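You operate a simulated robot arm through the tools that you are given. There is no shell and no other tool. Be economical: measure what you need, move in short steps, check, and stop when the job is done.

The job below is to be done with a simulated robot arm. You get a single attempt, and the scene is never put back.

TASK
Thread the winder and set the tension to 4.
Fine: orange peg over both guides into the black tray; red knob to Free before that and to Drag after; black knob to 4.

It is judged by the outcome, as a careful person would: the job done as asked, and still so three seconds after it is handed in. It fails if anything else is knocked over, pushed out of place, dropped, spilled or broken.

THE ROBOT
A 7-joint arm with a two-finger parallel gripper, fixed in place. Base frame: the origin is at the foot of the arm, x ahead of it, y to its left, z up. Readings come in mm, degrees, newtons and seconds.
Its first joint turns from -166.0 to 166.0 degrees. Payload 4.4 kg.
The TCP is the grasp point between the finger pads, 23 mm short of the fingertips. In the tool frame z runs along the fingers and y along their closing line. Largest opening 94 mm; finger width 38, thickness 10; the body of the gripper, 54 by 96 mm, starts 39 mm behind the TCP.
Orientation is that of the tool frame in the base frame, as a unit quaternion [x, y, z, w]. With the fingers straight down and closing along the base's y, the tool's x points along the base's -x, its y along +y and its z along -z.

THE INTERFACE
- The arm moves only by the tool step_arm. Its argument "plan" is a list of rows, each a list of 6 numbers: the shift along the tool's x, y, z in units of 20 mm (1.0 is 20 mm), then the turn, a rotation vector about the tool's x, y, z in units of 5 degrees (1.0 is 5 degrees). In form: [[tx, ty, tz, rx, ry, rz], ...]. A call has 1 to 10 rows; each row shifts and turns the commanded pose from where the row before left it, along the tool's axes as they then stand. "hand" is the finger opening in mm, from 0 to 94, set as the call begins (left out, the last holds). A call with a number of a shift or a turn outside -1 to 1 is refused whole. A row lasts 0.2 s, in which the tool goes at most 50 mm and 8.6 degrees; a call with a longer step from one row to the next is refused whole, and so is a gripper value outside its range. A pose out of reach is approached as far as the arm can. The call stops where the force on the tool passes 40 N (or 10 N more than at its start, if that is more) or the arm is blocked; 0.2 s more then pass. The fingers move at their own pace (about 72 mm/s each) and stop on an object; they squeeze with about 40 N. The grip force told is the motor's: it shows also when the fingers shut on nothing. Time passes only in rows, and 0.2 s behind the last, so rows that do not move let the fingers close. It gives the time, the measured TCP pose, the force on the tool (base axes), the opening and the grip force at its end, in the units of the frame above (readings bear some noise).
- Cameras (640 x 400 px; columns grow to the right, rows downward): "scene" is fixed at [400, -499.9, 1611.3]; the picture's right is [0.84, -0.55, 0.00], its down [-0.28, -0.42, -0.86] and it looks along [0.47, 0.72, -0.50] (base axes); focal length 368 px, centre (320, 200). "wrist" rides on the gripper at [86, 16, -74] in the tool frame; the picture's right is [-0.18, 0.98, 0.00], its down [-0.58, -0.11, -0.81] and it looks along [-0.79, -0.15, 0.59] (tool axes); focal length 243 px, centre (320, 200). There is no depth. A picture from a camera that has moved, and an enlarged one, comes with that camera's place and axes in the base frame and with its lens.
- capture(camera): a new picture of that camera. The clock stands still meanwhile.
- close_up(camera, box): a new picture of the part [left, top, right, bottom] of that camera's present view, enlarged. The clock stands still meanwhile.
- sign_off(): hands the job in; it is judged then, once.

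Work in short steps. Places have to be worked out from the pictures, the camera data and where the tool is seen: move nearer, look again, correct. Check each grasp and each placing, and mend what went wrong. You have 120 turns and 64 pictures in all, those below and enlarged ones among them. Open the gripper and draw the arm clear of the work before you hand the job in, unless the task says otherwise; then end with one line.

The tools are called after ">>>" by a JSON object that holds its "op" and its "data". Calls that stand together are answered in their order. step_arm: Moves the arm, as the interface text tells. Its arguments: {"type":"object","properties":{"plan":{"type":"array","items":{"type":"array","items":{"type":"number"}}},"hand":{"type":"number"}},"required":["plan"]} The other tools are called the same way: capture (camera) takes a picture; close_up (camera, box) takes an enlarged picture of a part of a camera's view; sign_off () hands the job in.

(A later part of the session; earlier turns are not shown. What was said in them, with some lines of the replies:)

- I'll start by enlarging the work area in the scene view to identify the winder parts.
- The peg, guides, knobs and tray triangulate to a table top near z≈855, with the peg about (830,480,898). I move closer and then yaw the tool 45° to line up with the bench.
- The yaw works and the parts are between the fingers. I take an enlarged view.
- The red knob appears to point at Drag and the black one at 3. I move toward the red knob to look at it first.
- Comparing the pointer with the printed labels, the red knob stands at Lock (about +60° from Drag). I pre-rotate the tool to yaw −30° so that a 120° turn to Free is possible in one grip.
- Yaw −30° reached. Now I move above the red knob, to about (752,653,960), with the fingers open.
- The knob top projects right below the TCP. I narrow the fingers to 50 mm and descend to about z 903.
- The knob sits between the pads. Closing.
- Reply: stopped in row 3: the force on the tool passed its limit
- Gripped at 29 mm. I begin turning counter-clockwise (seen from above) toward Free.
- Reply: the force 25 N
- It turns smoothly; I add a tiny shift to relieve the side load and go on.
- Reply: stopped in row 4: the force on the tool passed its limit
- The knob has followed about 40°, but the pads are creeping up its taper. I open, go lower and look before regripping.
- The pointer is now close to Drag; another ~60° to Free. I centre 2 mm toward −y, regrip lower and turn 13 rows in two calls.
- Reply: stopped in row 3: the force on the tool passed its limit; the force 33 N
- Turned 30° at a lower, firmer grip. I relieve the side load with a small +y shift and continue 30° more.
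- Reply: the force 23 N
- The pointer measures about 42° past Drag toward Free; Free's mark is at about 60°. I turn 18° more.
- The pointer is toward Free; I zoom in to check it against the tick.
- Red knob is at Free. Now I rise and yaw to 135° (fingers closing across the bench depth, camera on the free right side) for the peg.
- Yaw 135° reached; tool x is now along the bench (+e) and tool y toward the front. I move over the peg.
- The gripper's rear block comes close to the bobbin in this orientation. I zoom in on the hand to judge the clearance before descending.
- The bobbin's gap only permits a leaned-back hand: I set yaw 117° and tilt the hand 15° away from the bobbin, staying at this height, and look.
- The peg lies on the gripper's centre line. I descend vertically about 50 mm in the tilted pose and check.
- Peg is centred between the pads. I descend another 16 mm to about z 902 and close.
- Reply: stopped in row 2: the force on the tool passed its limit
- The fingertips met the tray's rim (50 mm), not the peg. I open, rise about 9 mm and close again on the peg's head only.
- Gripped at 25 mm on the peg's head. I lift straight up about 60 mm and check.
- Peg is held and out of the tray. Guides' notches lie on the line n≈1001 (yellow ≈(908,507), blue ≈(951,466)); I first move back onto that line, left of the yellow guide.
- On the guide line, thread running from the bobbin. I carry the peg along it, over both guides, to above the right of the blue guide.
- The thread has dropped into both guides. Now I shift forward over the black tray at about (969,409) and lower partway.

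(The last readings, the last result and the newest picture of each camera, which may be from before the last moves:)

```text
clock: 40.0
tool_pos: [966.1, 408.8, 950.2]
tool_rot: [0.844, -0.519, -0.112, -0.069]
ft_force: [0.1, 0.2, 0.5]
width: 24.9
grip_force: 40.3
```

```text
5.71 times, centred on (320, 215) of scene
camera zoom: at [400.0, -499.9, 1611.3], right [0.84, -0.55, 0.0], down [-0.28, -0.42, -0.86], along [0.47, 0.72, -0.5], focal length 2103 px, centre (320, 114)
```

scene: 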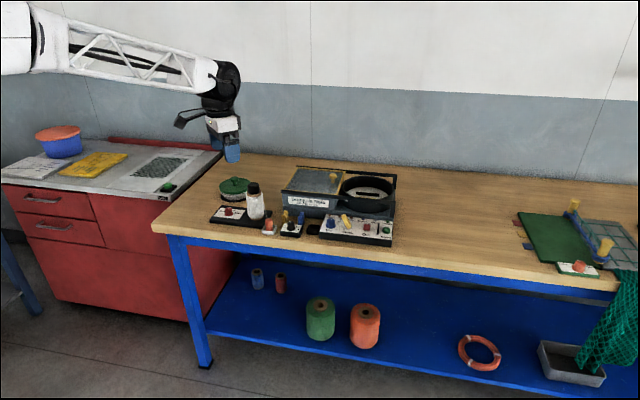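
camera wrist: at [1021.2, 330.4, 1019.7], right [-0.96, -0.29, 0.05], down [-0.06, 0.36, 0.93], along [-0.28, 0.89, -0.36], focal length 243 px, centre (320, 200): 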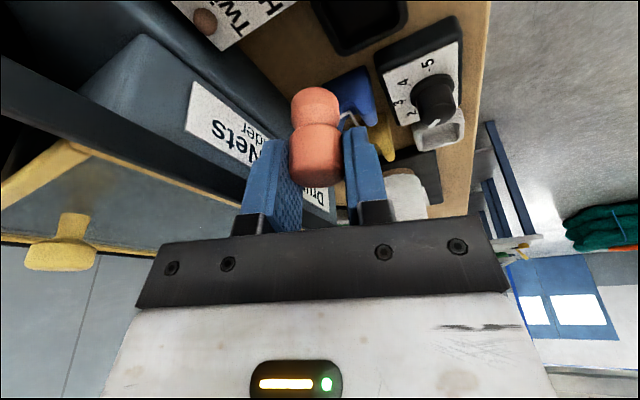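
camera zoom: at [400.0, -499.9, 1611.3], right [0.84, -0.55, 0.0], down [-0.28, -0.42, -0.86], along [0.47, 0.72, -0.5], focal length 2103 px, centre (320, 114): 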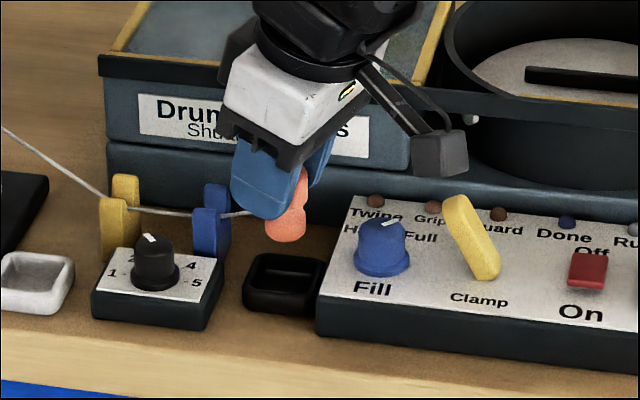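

The peg is above the tray's middle and the thread lies in both guides. I lower it.

>>> {"op": "step_arm", "data": {"plan": [[0.155, 0, 0.58, 0, 0, 0], [0.155, 0, 0.58, 0, 0, 0], [0.142, 0, 0.53, 0, 0, 0]]}}

>>> {"op": "close_up", "data": {"camera": "wrist", "box": [220, 0, 420, 150]}}

>>> {"op": "close_up", "data": {"camera": "scene", "box": [270, 180, 370, 250]}}

```text
clock: 40.8
tool_pos: [967.3, 409.2, 914.9]
tool_rot: [0.845, -0.518, -0.112, -0.07]
ft_force: [-0.3, -0.6, -0.1]
width: 24.8
grip_force: 40.5
```

```text
2.67 times, centred on (320, 75) of wrist
camera zoom: at [1000.2, 309.7, 965.2], right [-0.96, -0.29, 0.05], down [-0.06, 0.36, 0.93], along [-0.28, 0.89, -0.36], focal length 647 px, centre (320, 533)
```

zoom: 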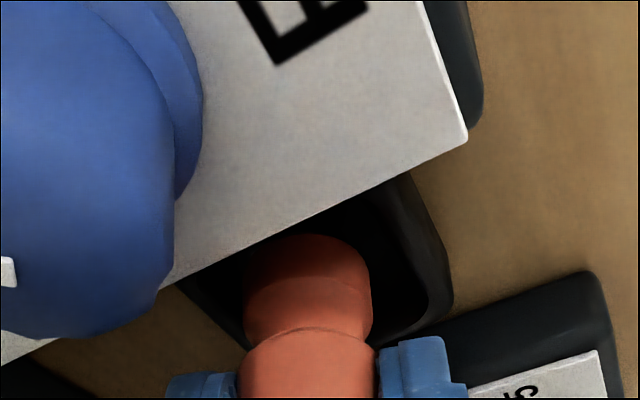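

```text
5.71 times, centred on (320, 215) of scene
camera zoom: at [400.0, -499.9, 1611.3], right [0.84, -0.55, 0.0], down [-0.28, -0.42, -0.86], along [0.47, 0.72, -0.5], focal length 2103 px, centre (320, 114)
```

zoom: 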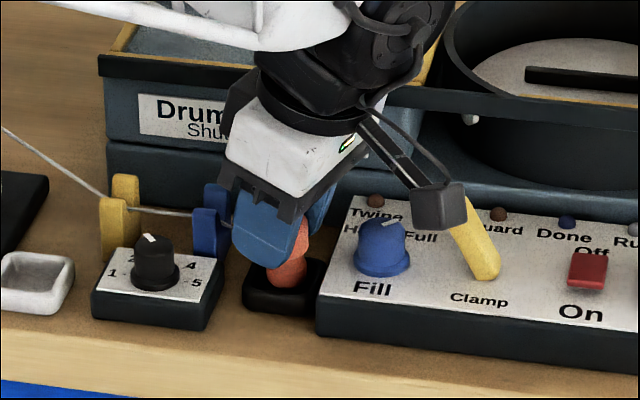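

The peg is inside the tray with about 5 mm to go. I lower the last bit with small steps and then open the fingers modestly.

>>> {"op": "step_arm", "data": {"plan": [[0.026, 0, 0.097, 0, 0, 0], [0.026, 0, 0.097, 0, 0, 0], [0.013, 0, 0.048, 0, 0, 0]]}}

>>> {"op": "step_arm", "data": {"plan": [[0, 0, 0, 0, 0, 0], [0, 0, 0, 0, 0, 0], [0, 0, 0, 0, 0, 0]], "hand": 38}}

>>> {"op": "close_up", "data": {"camera": "wrist", "box": [220, 50, 420, 200]}}

```text
clock: 41.6
tool_pos: [967.6, 409.1, 911.8]
tool_rot: [0.845, -0.519, -0.111, -0.069]
ft_force: [-0.5, -0.1, 0.2]
width: 24.9
grip_force: 39.6
```

```text
clock: 42.4
tool_pos: [968.1, 409.3, 911.9]
tool_rot: [0.844, -0.519, -0.112, -0.068]
ft_force: [-0.2, -1.1, -1.0]
width: 38.2
grip_force: 0.1
```

```text
2.67 times, centred on (320, 125) of wrist
camera zoom: at [1000.2, 310.0, 960.2], right [-0.96, -0.29, 0.05], down [-0.06, 0.36, 0.93], along [-0.28, 0.89, -0.36], focal length 647 px, centre (320, 400)
```

zoom: 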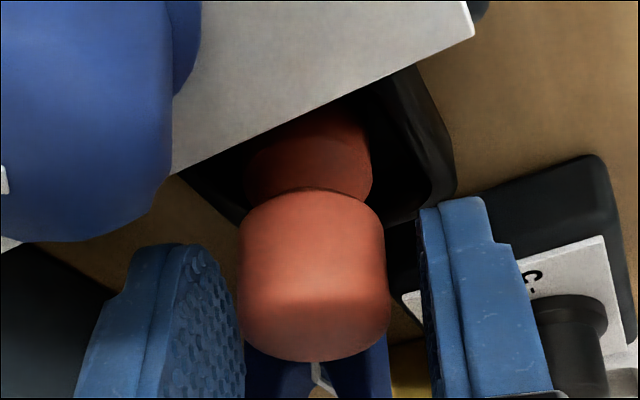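

Peg released and standing upright in the tray. I rise straight up and check.

>>> {"op": "step_arm", "data": {"plan": [[-0.1, 0, -0.4, 0, 0, 0], [-0.22, 0, -0.82, 0, 0, 0], [-0.22, 0, -0.82, 0, 0, 0], [-0.22, 0, -0.82, 0, 0, 0], [-0.22, 0, -0.82, 0, 0, 0], [-0.22, 0, -0.82, 0, 0, 0], [-0.22, 0, -0.82, 0, 0, 0], [-0.22, 0, -0.82, 0, 0, 0]]}}

>>> {"op": "close_up", "data": {"camera": "scene", "box": [250, 190, 340, 250]}}

```text
clock: 44.2
tool_pos: [967.7, 408.0, 1039.1]
tool_rot: [0.845, -0.519, -0.112, -0.068]
ft_force: [0.4, 0.6, -0.7]
width: 37.6
grip_force: 0.1
```

```text
6.67 times, centred on (295, 220) of scene
camera zoom: at [400.0, -499.9, 1611.3], right [0.84, -0.55, 0.0], down [-0.28, -0.42, -0.86], along [0.47, 0.72, -0.5], focal length 2454 px, centre (487, 67)
```

zoom: 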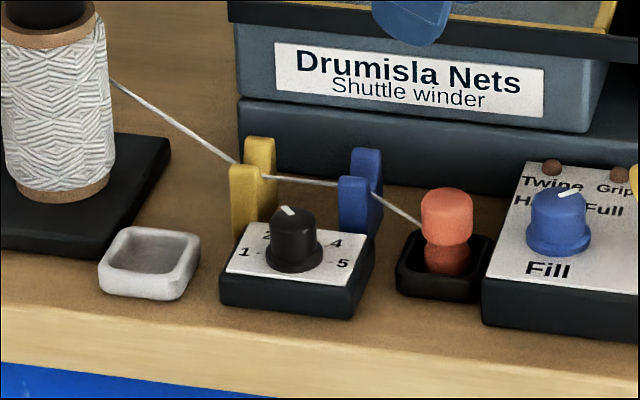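

Threading is right: thread through both guides, peg in the black tray. Next I untilt, yaw to 90° and move above the black knob to read it closely.

>>> {"op": "step_arm", "data": {"plan": [[0, 0, 0, 0, 1, 0], [0, 0, 0, 0, 1, 0], [0, 0, 0, 0, 1, 0], [0, 0, 0, 0, 0, 1], [0, 0, 0, 0, 0, 1], [0, 0, 0, 0, 0, 1], [0, 0, 0, 0, 0, 1], [0, 0, 0, 0, 0, 1], [0, 0, 0, 0, 0, 0.4]], "hand": 50}}

>>> {"op": "step_arm", "data": {"plan": [[-0.3, 0.72, 0.5, 0, 0, 0], [-0.3, 0.72, 0.5, 0, 0, 0], [-0.3, 0.72, 0.5, 0, 0, 0], [-0.3, 0.72, 0.5, 0, 0, 0], [-0.3, 0.72, 0.5, 0, 0, 0]]}}

>>> {"op": "close_up", "data": {"camera": "wrist", "box": [230, 0, 410, 150]}}

>>> {"op": "close_up", "data": {"camera": "scene", "box": [273, 210, 313, 240]}}

```text
clock: 46.2
tool_pos: [966.7, 409.0, 1037.7]
tool_rot: [-0.707, 0.707, 0.001, -0.001]
ft_force: [-0.3, -0.3, -1.3]
width: 49.8
grip_force: 0.1
```

```text
clock: 47.4
tool_pos: [896.5, 439.2, 988.8]
tool_rot: [-0.706, 0.708, 0.0, 0.001]
ft_force: [-0.2, 0.3, 0.3]
width: 49.9
grip_force: 0.1
```

```text
2.67 times, centred on (320, 75) of wrist
camera zoom: at [881.0, 352.4, 1062.3], right [-0.98, 0.19, 0.0], down [0.11, 0.58, 0.81], along [0.15, 0.79, -0.59], focal length 647 px, centre (320, 533)
```

zoom: 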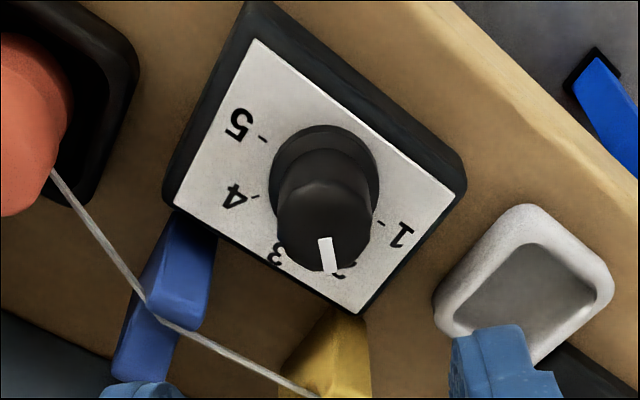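

```text
13.33 times, centred on (293, 225) of scene
camera zoom: at [400.0, -499.9, 1611.3], right [0.84, -0.55, 0.0], down [-0.28, -0.42, -0.86], along [0.47, 0.72, -0.5], focal length 4907 px, centre (680, -133)
```

zoom: 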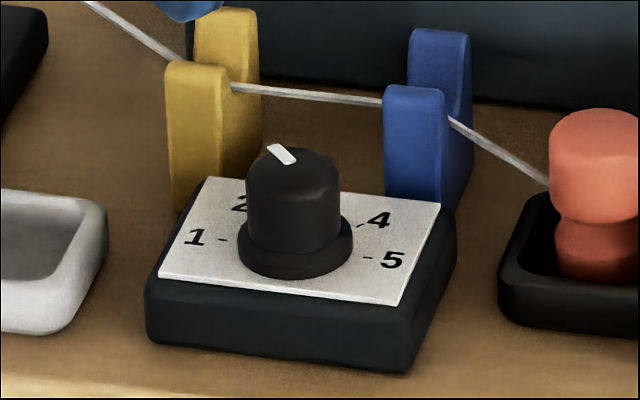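

Ticks measure 1…5 at −90…+90° and the black knob points at 2, so it needs +90° clockwise. I centre (1.5 mm) and descend to about z 904.

>>> {"op": "step_arm", "data": {"plan": [[0.075, 0, 0.85, 0, 0, 0], [0, 0, 0.85, 0, 0, 0], [0, 0, 0.85, 0, 0, 0], [0, 0, 0.85, 0, 0, 0], [0, 0, 0.85, 0, 0, 0], [0, 0, 0, 0, 0, 0]], "hand": 48}}

>>> {"op": "close_up", "data": {"camera": "wrist", "box": [200, 80, 460, 240]}}

>>> {"op": "close_up", "data": {"camera": "scene", "box": [260, 200, 320, 245]}}

```text
clock: 48.9
tool_pos: [898.2, 437.5, 907.2]
tool_rot: [-0.707, 0.707, 0.0, 0.004]
ft_force: [-1.2, 0.6, 6.8]
width: 47.5
grip_force: 0.0
stopped in row 6: the force on the tool passed its limit (the readings are from after the stop); the commanded pose is now the measured one
```

```text
2.46 times, centred on (330, 160) of wrist
camera zoom: at [881.1, 351.1, 981.3], right [-0.98, 0.19, 0.0], down [0.11, 0.58, 0.81], along [0.15, 0.8, -0.59], focal length 597 px, centre (295, 298)
```

zoom: 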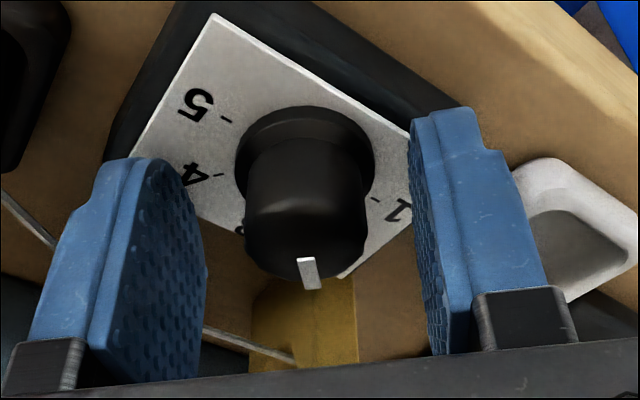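

```text
8.89 times, centred on (290, 222) of scene
camera zoom: at [400.0, -499.9, 1611.3], right [0.84, -0.55, 0.0], down [-0.28, -0.42, -0.86], along [0.47, 0.72, -0.5], focal length 3271 px, centre (587, 0)
```

zoom: 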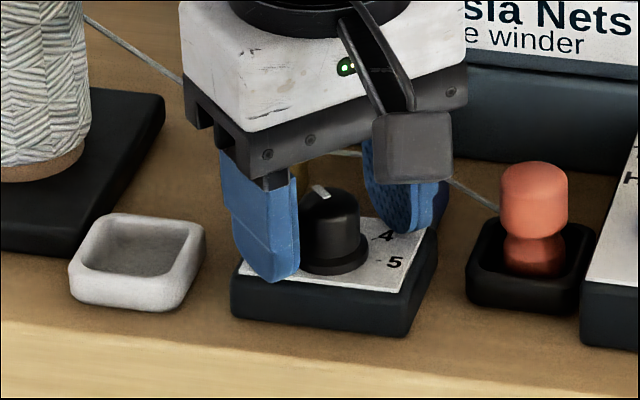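

The fingertips touched the label plate (z≈884). I raise 2 mm and close on the knob.

>>> {"op": "step_arm", "data": {"plan": [[0, 0, -0.1, 0, 0, 0], [0, 0, 0, 0, 0, 0]]}}

>>> {"op": "step_arm", "data": {"plan": [[0, 0, 0, 0, 0, 0], [0, 0, 0, 0, 0, 0]], "hand": 0}}

```text
clock: 49.5
tool_pos: [897.7, 436.3, 907.9]
tool_rot: [-0.706, 0.708, 0.001, 0.003]
ft_force: [0.6, 0.8, 0.1]
width: 48.2
grip_force: 0.1
```

```text
clock: 50.0
tool_pos: [895.7, 436.4, 909.5]
tool_rot: [-0.707, 0.707, 0.001, 0.002]
ft_force: [-12.1, -1.0, 8.9]
width: 25.8
grip_force: 44.8
stopped in row 2: the force on the tool passed its limit (the readings are from after the stop); the commanded pose is now the measured one
```

Gripped at 26 mm. I turn clockwise, first 30°, with a small relieving shift.

>>> {"op": "step_arm", "data": {"plan": [[0, 0.04, 0, 0, 0, 1], [0, 0, 0, 0, 0, 1], [0, 0, 0, 0, 0, 1], [0, 0, 0, 0, 0, 1], [0, 0, 0, 0, 0, 1], [0, 0, 0, 0, 0, 1]]}}

>>> {"op": "close_up", "data": {"camera": "wrist", "box": [200, 80, 460, 240]}}

```text
clock: 51.4
tool_pos: [895.4, 437.6, 909.8]
tool_rot: [-0.499, 0.867, 0.001, 0.002]
ft_force: [1.9, -6.2, 15.9]
width: 25.3
grip_force: 44.6
```

```text
2.46 times, centred on (330, 160) of wrist
camera zoom: at [838.4, 370.9, 983.3], right [-0.76, 0.65, 0.0], down [0.38, 0.45, 0.81], along [0.53, 0.61, -0.59], focal length 597 px, centre (295, 298)
```

zoom: 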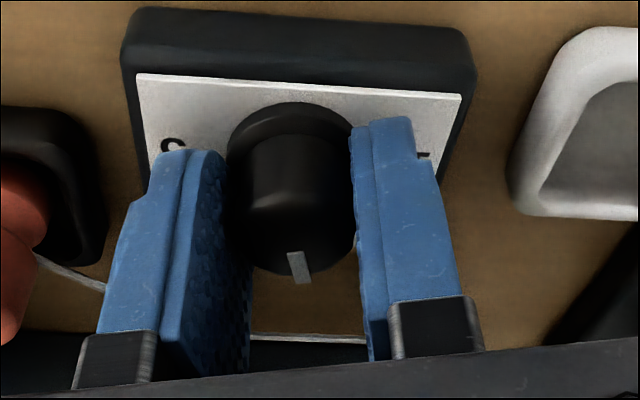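

The knob follows and the box stays put. I continue 30°.

>>> {"op": "step_arm", "data": {"plan": [[0, 0, 0, 0, 0, 1], [0, 0, 0, 0, 0, 1], [0, 0, 0, 0, 0, 1], [0, 0, 0, 0, 0, 1], [0, 0, 0, 0, 0, 1], [0, 0, 0, 0, 0, 1]]}}

>>> {"op": "step_arm", "data": {"plan": [[0, 0, 0, 0, 0, 1], [0, 0, 0, 0, 0, 1], [0, 0, 0, 0, 0, 1], [0, 0, 0, 0, 0, 1], [0, 0, 0, 0, 0, 1], [0, 0, 0, 0, 0, 0.8]]}}

>>> {"op": "close_up", "data": {"camera": "wrist", "box": [200, 80, 460, 240]}}

```text
clock: 52.8
tool_pos: [895.7, 438.3, 908.9]
tool_rot: [-0.256, 0.967, 0.001, 0.001]
ft_force: [31.0, -5.1, 15.8]
width: 25.3
grip_force: 45.4
```

```text
clock: 53.9
tool_pos: [894.3, 438.2, 909.6]
tool_rot: [-0.079, 0.997, 0.001, 0.001]
ft_force: [-4.0, -6.9, 6.9]
width: 24.7
grip_force: 44.9
stopped in row 5: the force on the tool passed its limit (the readings are from after the stop); the commanded pose is now the measured one
```

```text
2.46 times, centred on (330, 160) of wrist
camera zoom: at [807.9, 439.4, 984.3], right [0.03, 1.0, 0.0], down [0.59, -0.02, 0.81], along [0.81, -0.02, -0.59], focal length 597 px, centre (295, 298)
```

zoom: 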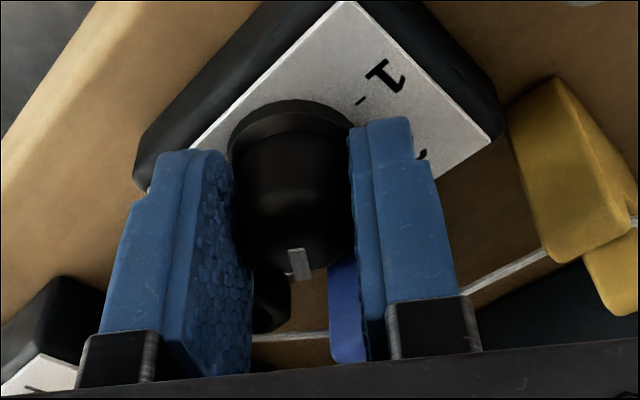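

The pointer is about 35° past 3; roughly 10° more to reach 4.

>>> {"op": "step_arm", "data": {"plan": [[0, 0, 0, 0, 0, 0.8], [0, 0, 0, 0, 0, 0.8], [0, 0, 0, 0, 0, 0.5], [0, 0, 0, 0, 0, 0]]}}

>>> {"op": "step_arm", "data": {"plan": [[0, 0, 0, 0, 0, 0], [0, 0, 0, 0, 0, 0], [0, 0, -1, 0, 0, 0], [0, 0, -1, 0, 0, 0], [0, 0, -1, 0, 0, 0], [0, 0, -1, 0, 0, 0]], "hand": 50}}

>>> {"op": "close_up", "data": {"camera": "wrist", "box": [230, 0, 410, 150]}}

```text
clock: 54.9
tool_pos: [896.2, 437.4, 911.2]
tool_rot: [0.012, 1.0, 0.002, 0.001]
ft_force: [-28.9, -18.6, 20.4]
width: 24.2
grip_force: 45.0
```

```text
clock: 56.2
tool_pos: [894.9, 437.4, 988.4]
tool_rot: [0.013, 1.0, 0.002, 0.0]
ft_force: [-0.2, -0.3, -0.1]
width: 49.9
grip_force: 0.0
```

```text
2.67 times, centred on (320, 75) of wrist
camera zoom: at [810.0, 455.6, 1063.0], right [0.21, 0.98, 0.0], down [0.58, -0.13, 0.81], along [0.79, -0.17, -0.59], focal length 647 px, centre (320, 533)
```

zoom: 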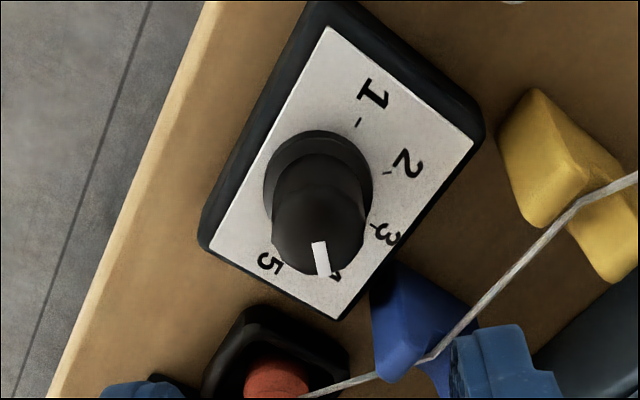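

The black knob reads 4 (pointer −44° vs tick −45°). Now I rise and go back to the red knob, with yaw 60°, to turn it from Free to Drag.

>>> {"op": "step_arm", "data": {"plan": [[0, 0, -0.95, 0, 0, 0], [0, 0, -0.95, 0, 0, 0], [0, 0, -0.95, 0, 0, 0], [0, 0, -0.95, 0, 0, 0], [0, 0, -0.95, 0, 0, 0], [0.677, 0.968, 0, 0, 0, 0]]}}

>>> {"op": "step_arm", "data": {"plan": [[0.677, 0.968, 0, 0, 0, 0], [0.677, 0.968, 0, 0, 0, 0], [0.677, 0.968, 0, 0, 0, 0], [0.677, 0.968, 0, 0, 0, 0], [0.677, 0.968, 0, 0, 0, 0], [0.677, 0.968, 0, 0, 0, 0], [0.677, 0.968, 0, 0, 0, 0], [0.677, 0.968, 0, 0, 0, 0], [0.677, 0.968, 0, 0, 0, 0], [0.677, 0.968, 0, 0, 0, 0]]}}

>>> {"op": "step_arm", "data": {"plan": [[0, 0, 0, 0, 0, -1], [0, 0, 0, 0, 0, -1], [0, 0, 0, 0, 0, -1], [0, 0, 0, 0, 0, -1], [0, 0, 0, 0, 0, -1], [0, 0, 0, 0, 0, -1], [0, 0, 0, 0, 0, -1], [0, 0, 0, 0, 0, -1], [0, 0, 0, 0, 0, -1], [0, 0, 0, 0, 0, -1]]}}

>>> {"op": "step_arm", "data": {"plan": [[0, 0, 0, 0, 0, -1], [0, 0, 0, 0, 0, -1.0], [0, 0, 0, 0, 0, -0.3], [0, 0, 1, 0, 0, 0], [0, 0, 1, 0, 0, 0], [0, 0, 1, 0, 0, 0], [0, 0, 1, 0, 0, 0], [0, 0, 1, 0, 0, 0]]}}

>>> {"op": "close_up", "data": {"camera": "wrist", "box": [230, 0, 410, 150]}}

```text
clock: 57.6
tool_pos: [880.6, 455.5, 1083.9]
tool_rot: [0.012, 1.0, 0.001, 0.002]
ft_force: [0.4, 0.0, 1.0]
width: 49.9
grip_force: 0.0
```

```text
clock: 59.9
tool_pos: [753.1, 654.5, 1083.7]
tool_rot: [0.012, 1.0, 0.002, 0.002]
ft_force: [-0.5, -0.9, 0.7]
width: 50.0
grip_force: 0.0
```

```text
clock: 62.0
tool_pos: [751.3, 653.7, 1085.3]
tool_rot: [-0.412, 0.911, 0.001, 0.002]
ft_force: [-0.2, -0.4, 0.4]
width: 50.0
grip_force: 0.1
```

```text
clock: 63.9
tool_pos: [751.0, 652.5, 984.1]
tool_rot: [-0.501, 0.866, 0.001, 0.002]
ft_force: [-0.3, 0.0, 0.9]
width: 50.0
grip_force: 0.1
```

```text
2.67 times, centred on (320, 75) of wrist
camera zoom: at [694.6, 586.9, 1058.0], right [-0.76, 0.65, 0.0], down [0.38, 0.45, 0.81], along [0.53, 0.62, -0.59], focal length 647 px, centre (320, 533)
```

zoom: 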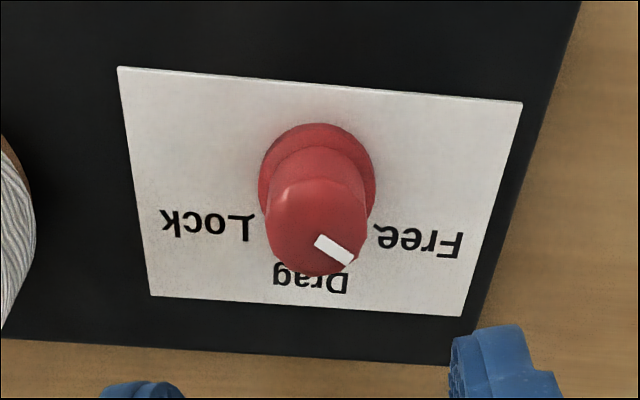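

Still at Free (pointer +57°, tick +60°). I descend onto the knob, with a 1.5 mm correction, and grip.

>>> {"op": "step_arm", "data": {"plan": [[-0.08, 0, 0.86, 0, 0, 0], [0, 0, 0.86, 0, 0, 0], [0, 0, 0.86, 0, 0, 0], [0, 0, 0.86, 0, 0, 0], [0, 0, 0.82, 0, 0, 0], [0, 0, 0, 0, 0, 0]]}}

>>> {"op": "step_arm", "data": {"plan": [[0, 0, 0, 0, 0, 0], [0, 0, 0, 0, 0, 0]], "hand": 0}}

>>> {"op": "step_arm", "data": {"plan": [[0, 0, 0, 0, 0, 1], [0, 0, 0, 0, 0, 1], [0, 0, 0, 0, 0, 1], [0, 0, 0, 0, 0, 1], [0, 0, 0, 0, 0, 1], [0, 0, 0, 0, 0, 1]]}}

```text
clock: 65.2
tool_pos: [753.0, 655.7, 898.3]
tool_rot: [-0.5, 0.866, 0.001, 0.002]
ft_force: [0.4, -0.3, 0.6]
width: 50.0
grip_force: 0.1
```

```text
clock: 65.8
tool_pos: [752.5, 656.4, 898.3]
tool_rot: [-0.501, 0.866, 0.001, 0.002]
ft_force: [-10.4, 2.9, 2.7]
width: 31.2
grip_force: 44.8
```

```text
clock: 67.2
tool_pos: [754.3, 653.6, 898.2]
tool_rot: [-0.277, 0.961, 0.001, 0.003]
ft_force: [13.6, 6.5, -8.8]
width: 31.4
grip_force: 44.4
stopped in row 6: the force on the tool passed its limit (the readings are from after the stop); the commanded pose is now the measured one
```

Turned 28° so far; I continue 30° and look.

>>> {"op": "step_arm", "data": {"plan": [[0, 0, 0, 0, 0, 1], [0, 0, 0, 0, 0, 1], [0, 0, 0, 0, 0, 1], [0, 0, 0, 0, 0, 1], [0, 0, 0, 0, 0, 1], [0, 0, 0, 0, 0, 0.9]]}}

>>> {"op": "close_up", "data": {"camera": "wrist", "box": [200, 80, 460, 240]}}

```text
clock: 68.5
tool_pos: [754.5, 652.7, 898.5]
tool_rot: [-0.059, 0.998, 0.001, 0.002]
ft_force: [7.2, -4.1, -2.7]
width: 31.4
grip_force: 44.8
stopped in row 6: the force on the tool passed its limit (the readings are from after the stop); the commanded pose is now the measured one
```

```text
2.46 times, centred on (330, 160) of wrist
camera zoom: at [667.2, 659.4, 972.9], right [0.07, 1.0, 0.0], down [0.59, -0.04, 0.81], along [0.81, -0.05, -0.59], focal length 597 px, centre (295, 298)
```

zoom: 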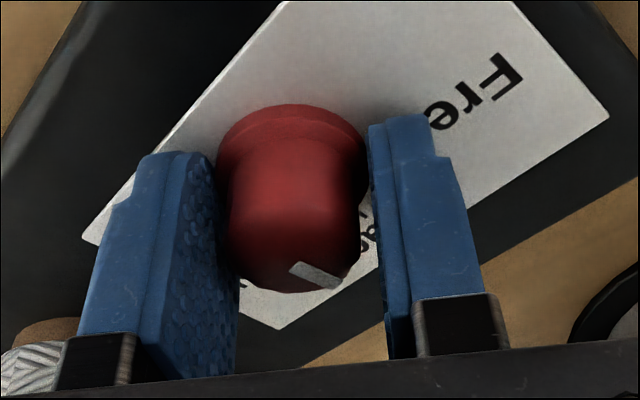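

About 5° short of Drag; I add 5°, release and rise for a reading.

>>> {"op": "step_arm", "data": {"plan": [[0, 0, 0, 0, 0, 0.6], [0, 0, 0, 0, 0, 0.5], [0, 0, 0, 0, 0, 0]]}}

>>> {"op": "step_arm", "data": {"plan": [[0, 0, 0, 0, 0, 0], [0, 0, 0, 0, 0, 0], [0, 0, -1, 0, 0, 0], [0, 0, -1, 0, 0, 0], [0, 0, -1, 0, 0, 0], [0, 0, -1, 0, 0, 0]], "hand": 60}}

>>> {"op": "close_up", "data": {"camera": "wrist", "box": [230, 0, 410, 150]}}

```text
clock: 69.3
tool_pos: [754.0, 651.2, 897.3]
tool_rot: [-0.01, 1.0, 0.002, 0.002]
ft_force: [18.5, -15.6, 1.1]
width: 31.4
grip_force: 44.7
```

```text
clock: 70.7
tool_pos: [753.6, 653.9, 977.5]
tool_rot: [-0.011, 1.0, 0.0, 0.001]
ft_force: [0.1, -0.2, 0.1]
width: 59.9
grip_force: 0.2
```

```text
2.67 times, centred on (320, 75) of wrist
camera zoom: at [667.6, 668.6, 1053.0], right [0.16, 0.99, 0.0], down [0.58, -0.1, 0.81], along [0.8, -0.13, -0.59], focal length 647 px, centre (320, 533)
```

zoom: 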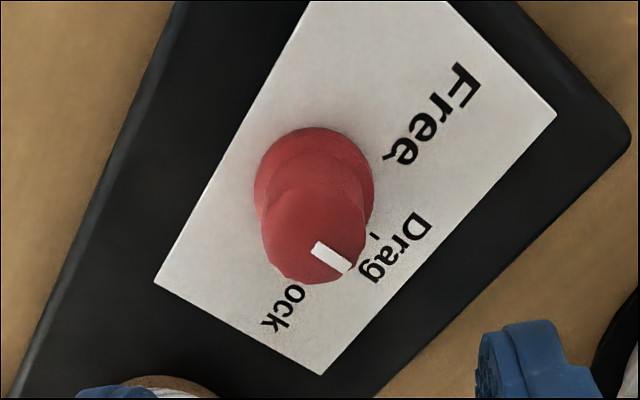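

The red knob now points at Drag (≈−1°). I raise the arm, draw it back clear of the work and take a last look.

>>> {"op": "step_arm", "data": {"plan": [[0, 0, -1, 0, 0, 0], [0, 0, -1, 0, 0, 0], [0, 0, -1, 0, 0, 0], [0, 0, -1, 0, 0, 0], [0, 0, -1, 0, 0, 0], [0, 0, -1, 0, 0, 0], [1, 0, -0.5, 0, 0, 0], [1, 0, -0.5, 0, 0, 0], [1, 0, -0.5, 0, 0, 0], [1, 0, -0.5, 0, 0, 0]], "hand": 90}}

>>> {"op": "step_arm", "data": {"plan": [[1, -0.5, 0, 0, 0, 0], [1, -0.5, 0, 0, 0, 0], [1, -0.5, 0, 0, 0, 0], [1, -0.5, 0, 0, 0, 0], [1, -0.5, 0, 0, 0, 0]]}}

>>> {"op": "close_up", "data": {"camera": "scene", "box": [195, 160, 345, 254]}}

>>> {"op": "close_up", "data": {"camera": "scene", "box": [255, 200, 335, 250]}}

```text
clock: 72.9
tool_pos: [672.2, 649.8, 1138.1]
tool_rot: [-0.01, 1.0, 0.001, 0.001]
ft_force: [1.2, 0.8, -0.9]
width: 90.0
grip_force: 0.1
```

```text
clock: 74.1
tool_pos: [574.0, 600.4, 1138.7]
tool_rot: [-0.011, 1.0, 0.001, 0.002]
ft_force: [0.6, 0.5, -0.1]
width: 90.2
grip_force: 0.1
```

```text
4.26 times, centred on (270, 207) of scene
camera zoom: at [400.0, -499.9, 1611.3], right [0.84, -0.55, 0.0], down [-0.28, -0.42, -0.86], along [0.47, 0.72, -0.5], focal length 1566 px, centre (533, 170)
```

zoom: 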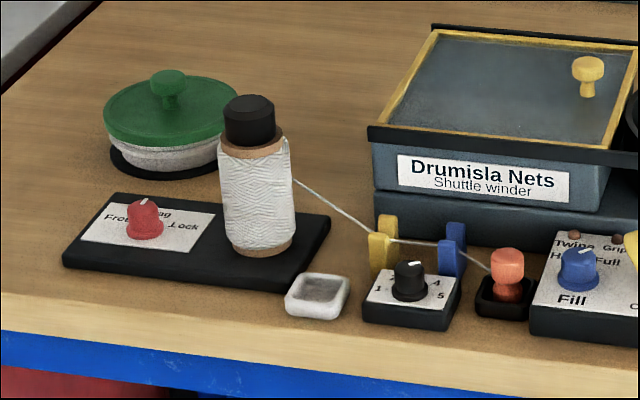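

```text
8.00 times, centred on (295, 225) of scene
camera zoom: at [400.0, -499.9, 1611.3], right [0.84, -0.55, 0.0], down [-0.28, -0.42, -0.86], along [0.47, 0.72, -0.5], focal length 2944 px, centre (520, 0)
```

zoom: 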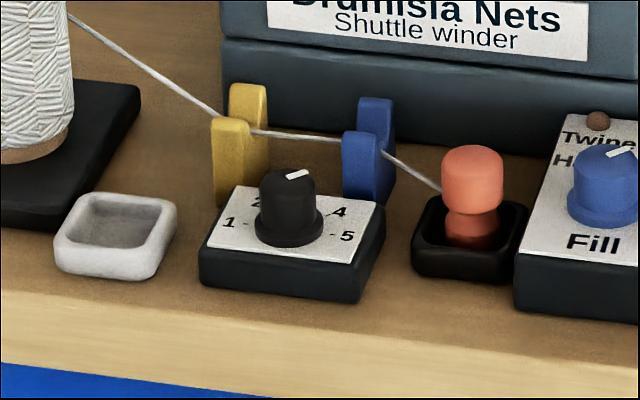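

Everything is as asked: the thread runs through both guides, the peg stands in the black tray, red is at Drag, black is at 4, and the arm is clear. I hand it in.

>>> {"op": "sign_off", "data": {}}

```text
The job is handed in.
```

The winder is threaded: the orange peg went over both guides into the black tray, the red knob was set to Free beforehand and Drag afterwards, the black knob is at 4, and the arm is clear with the gripper open.
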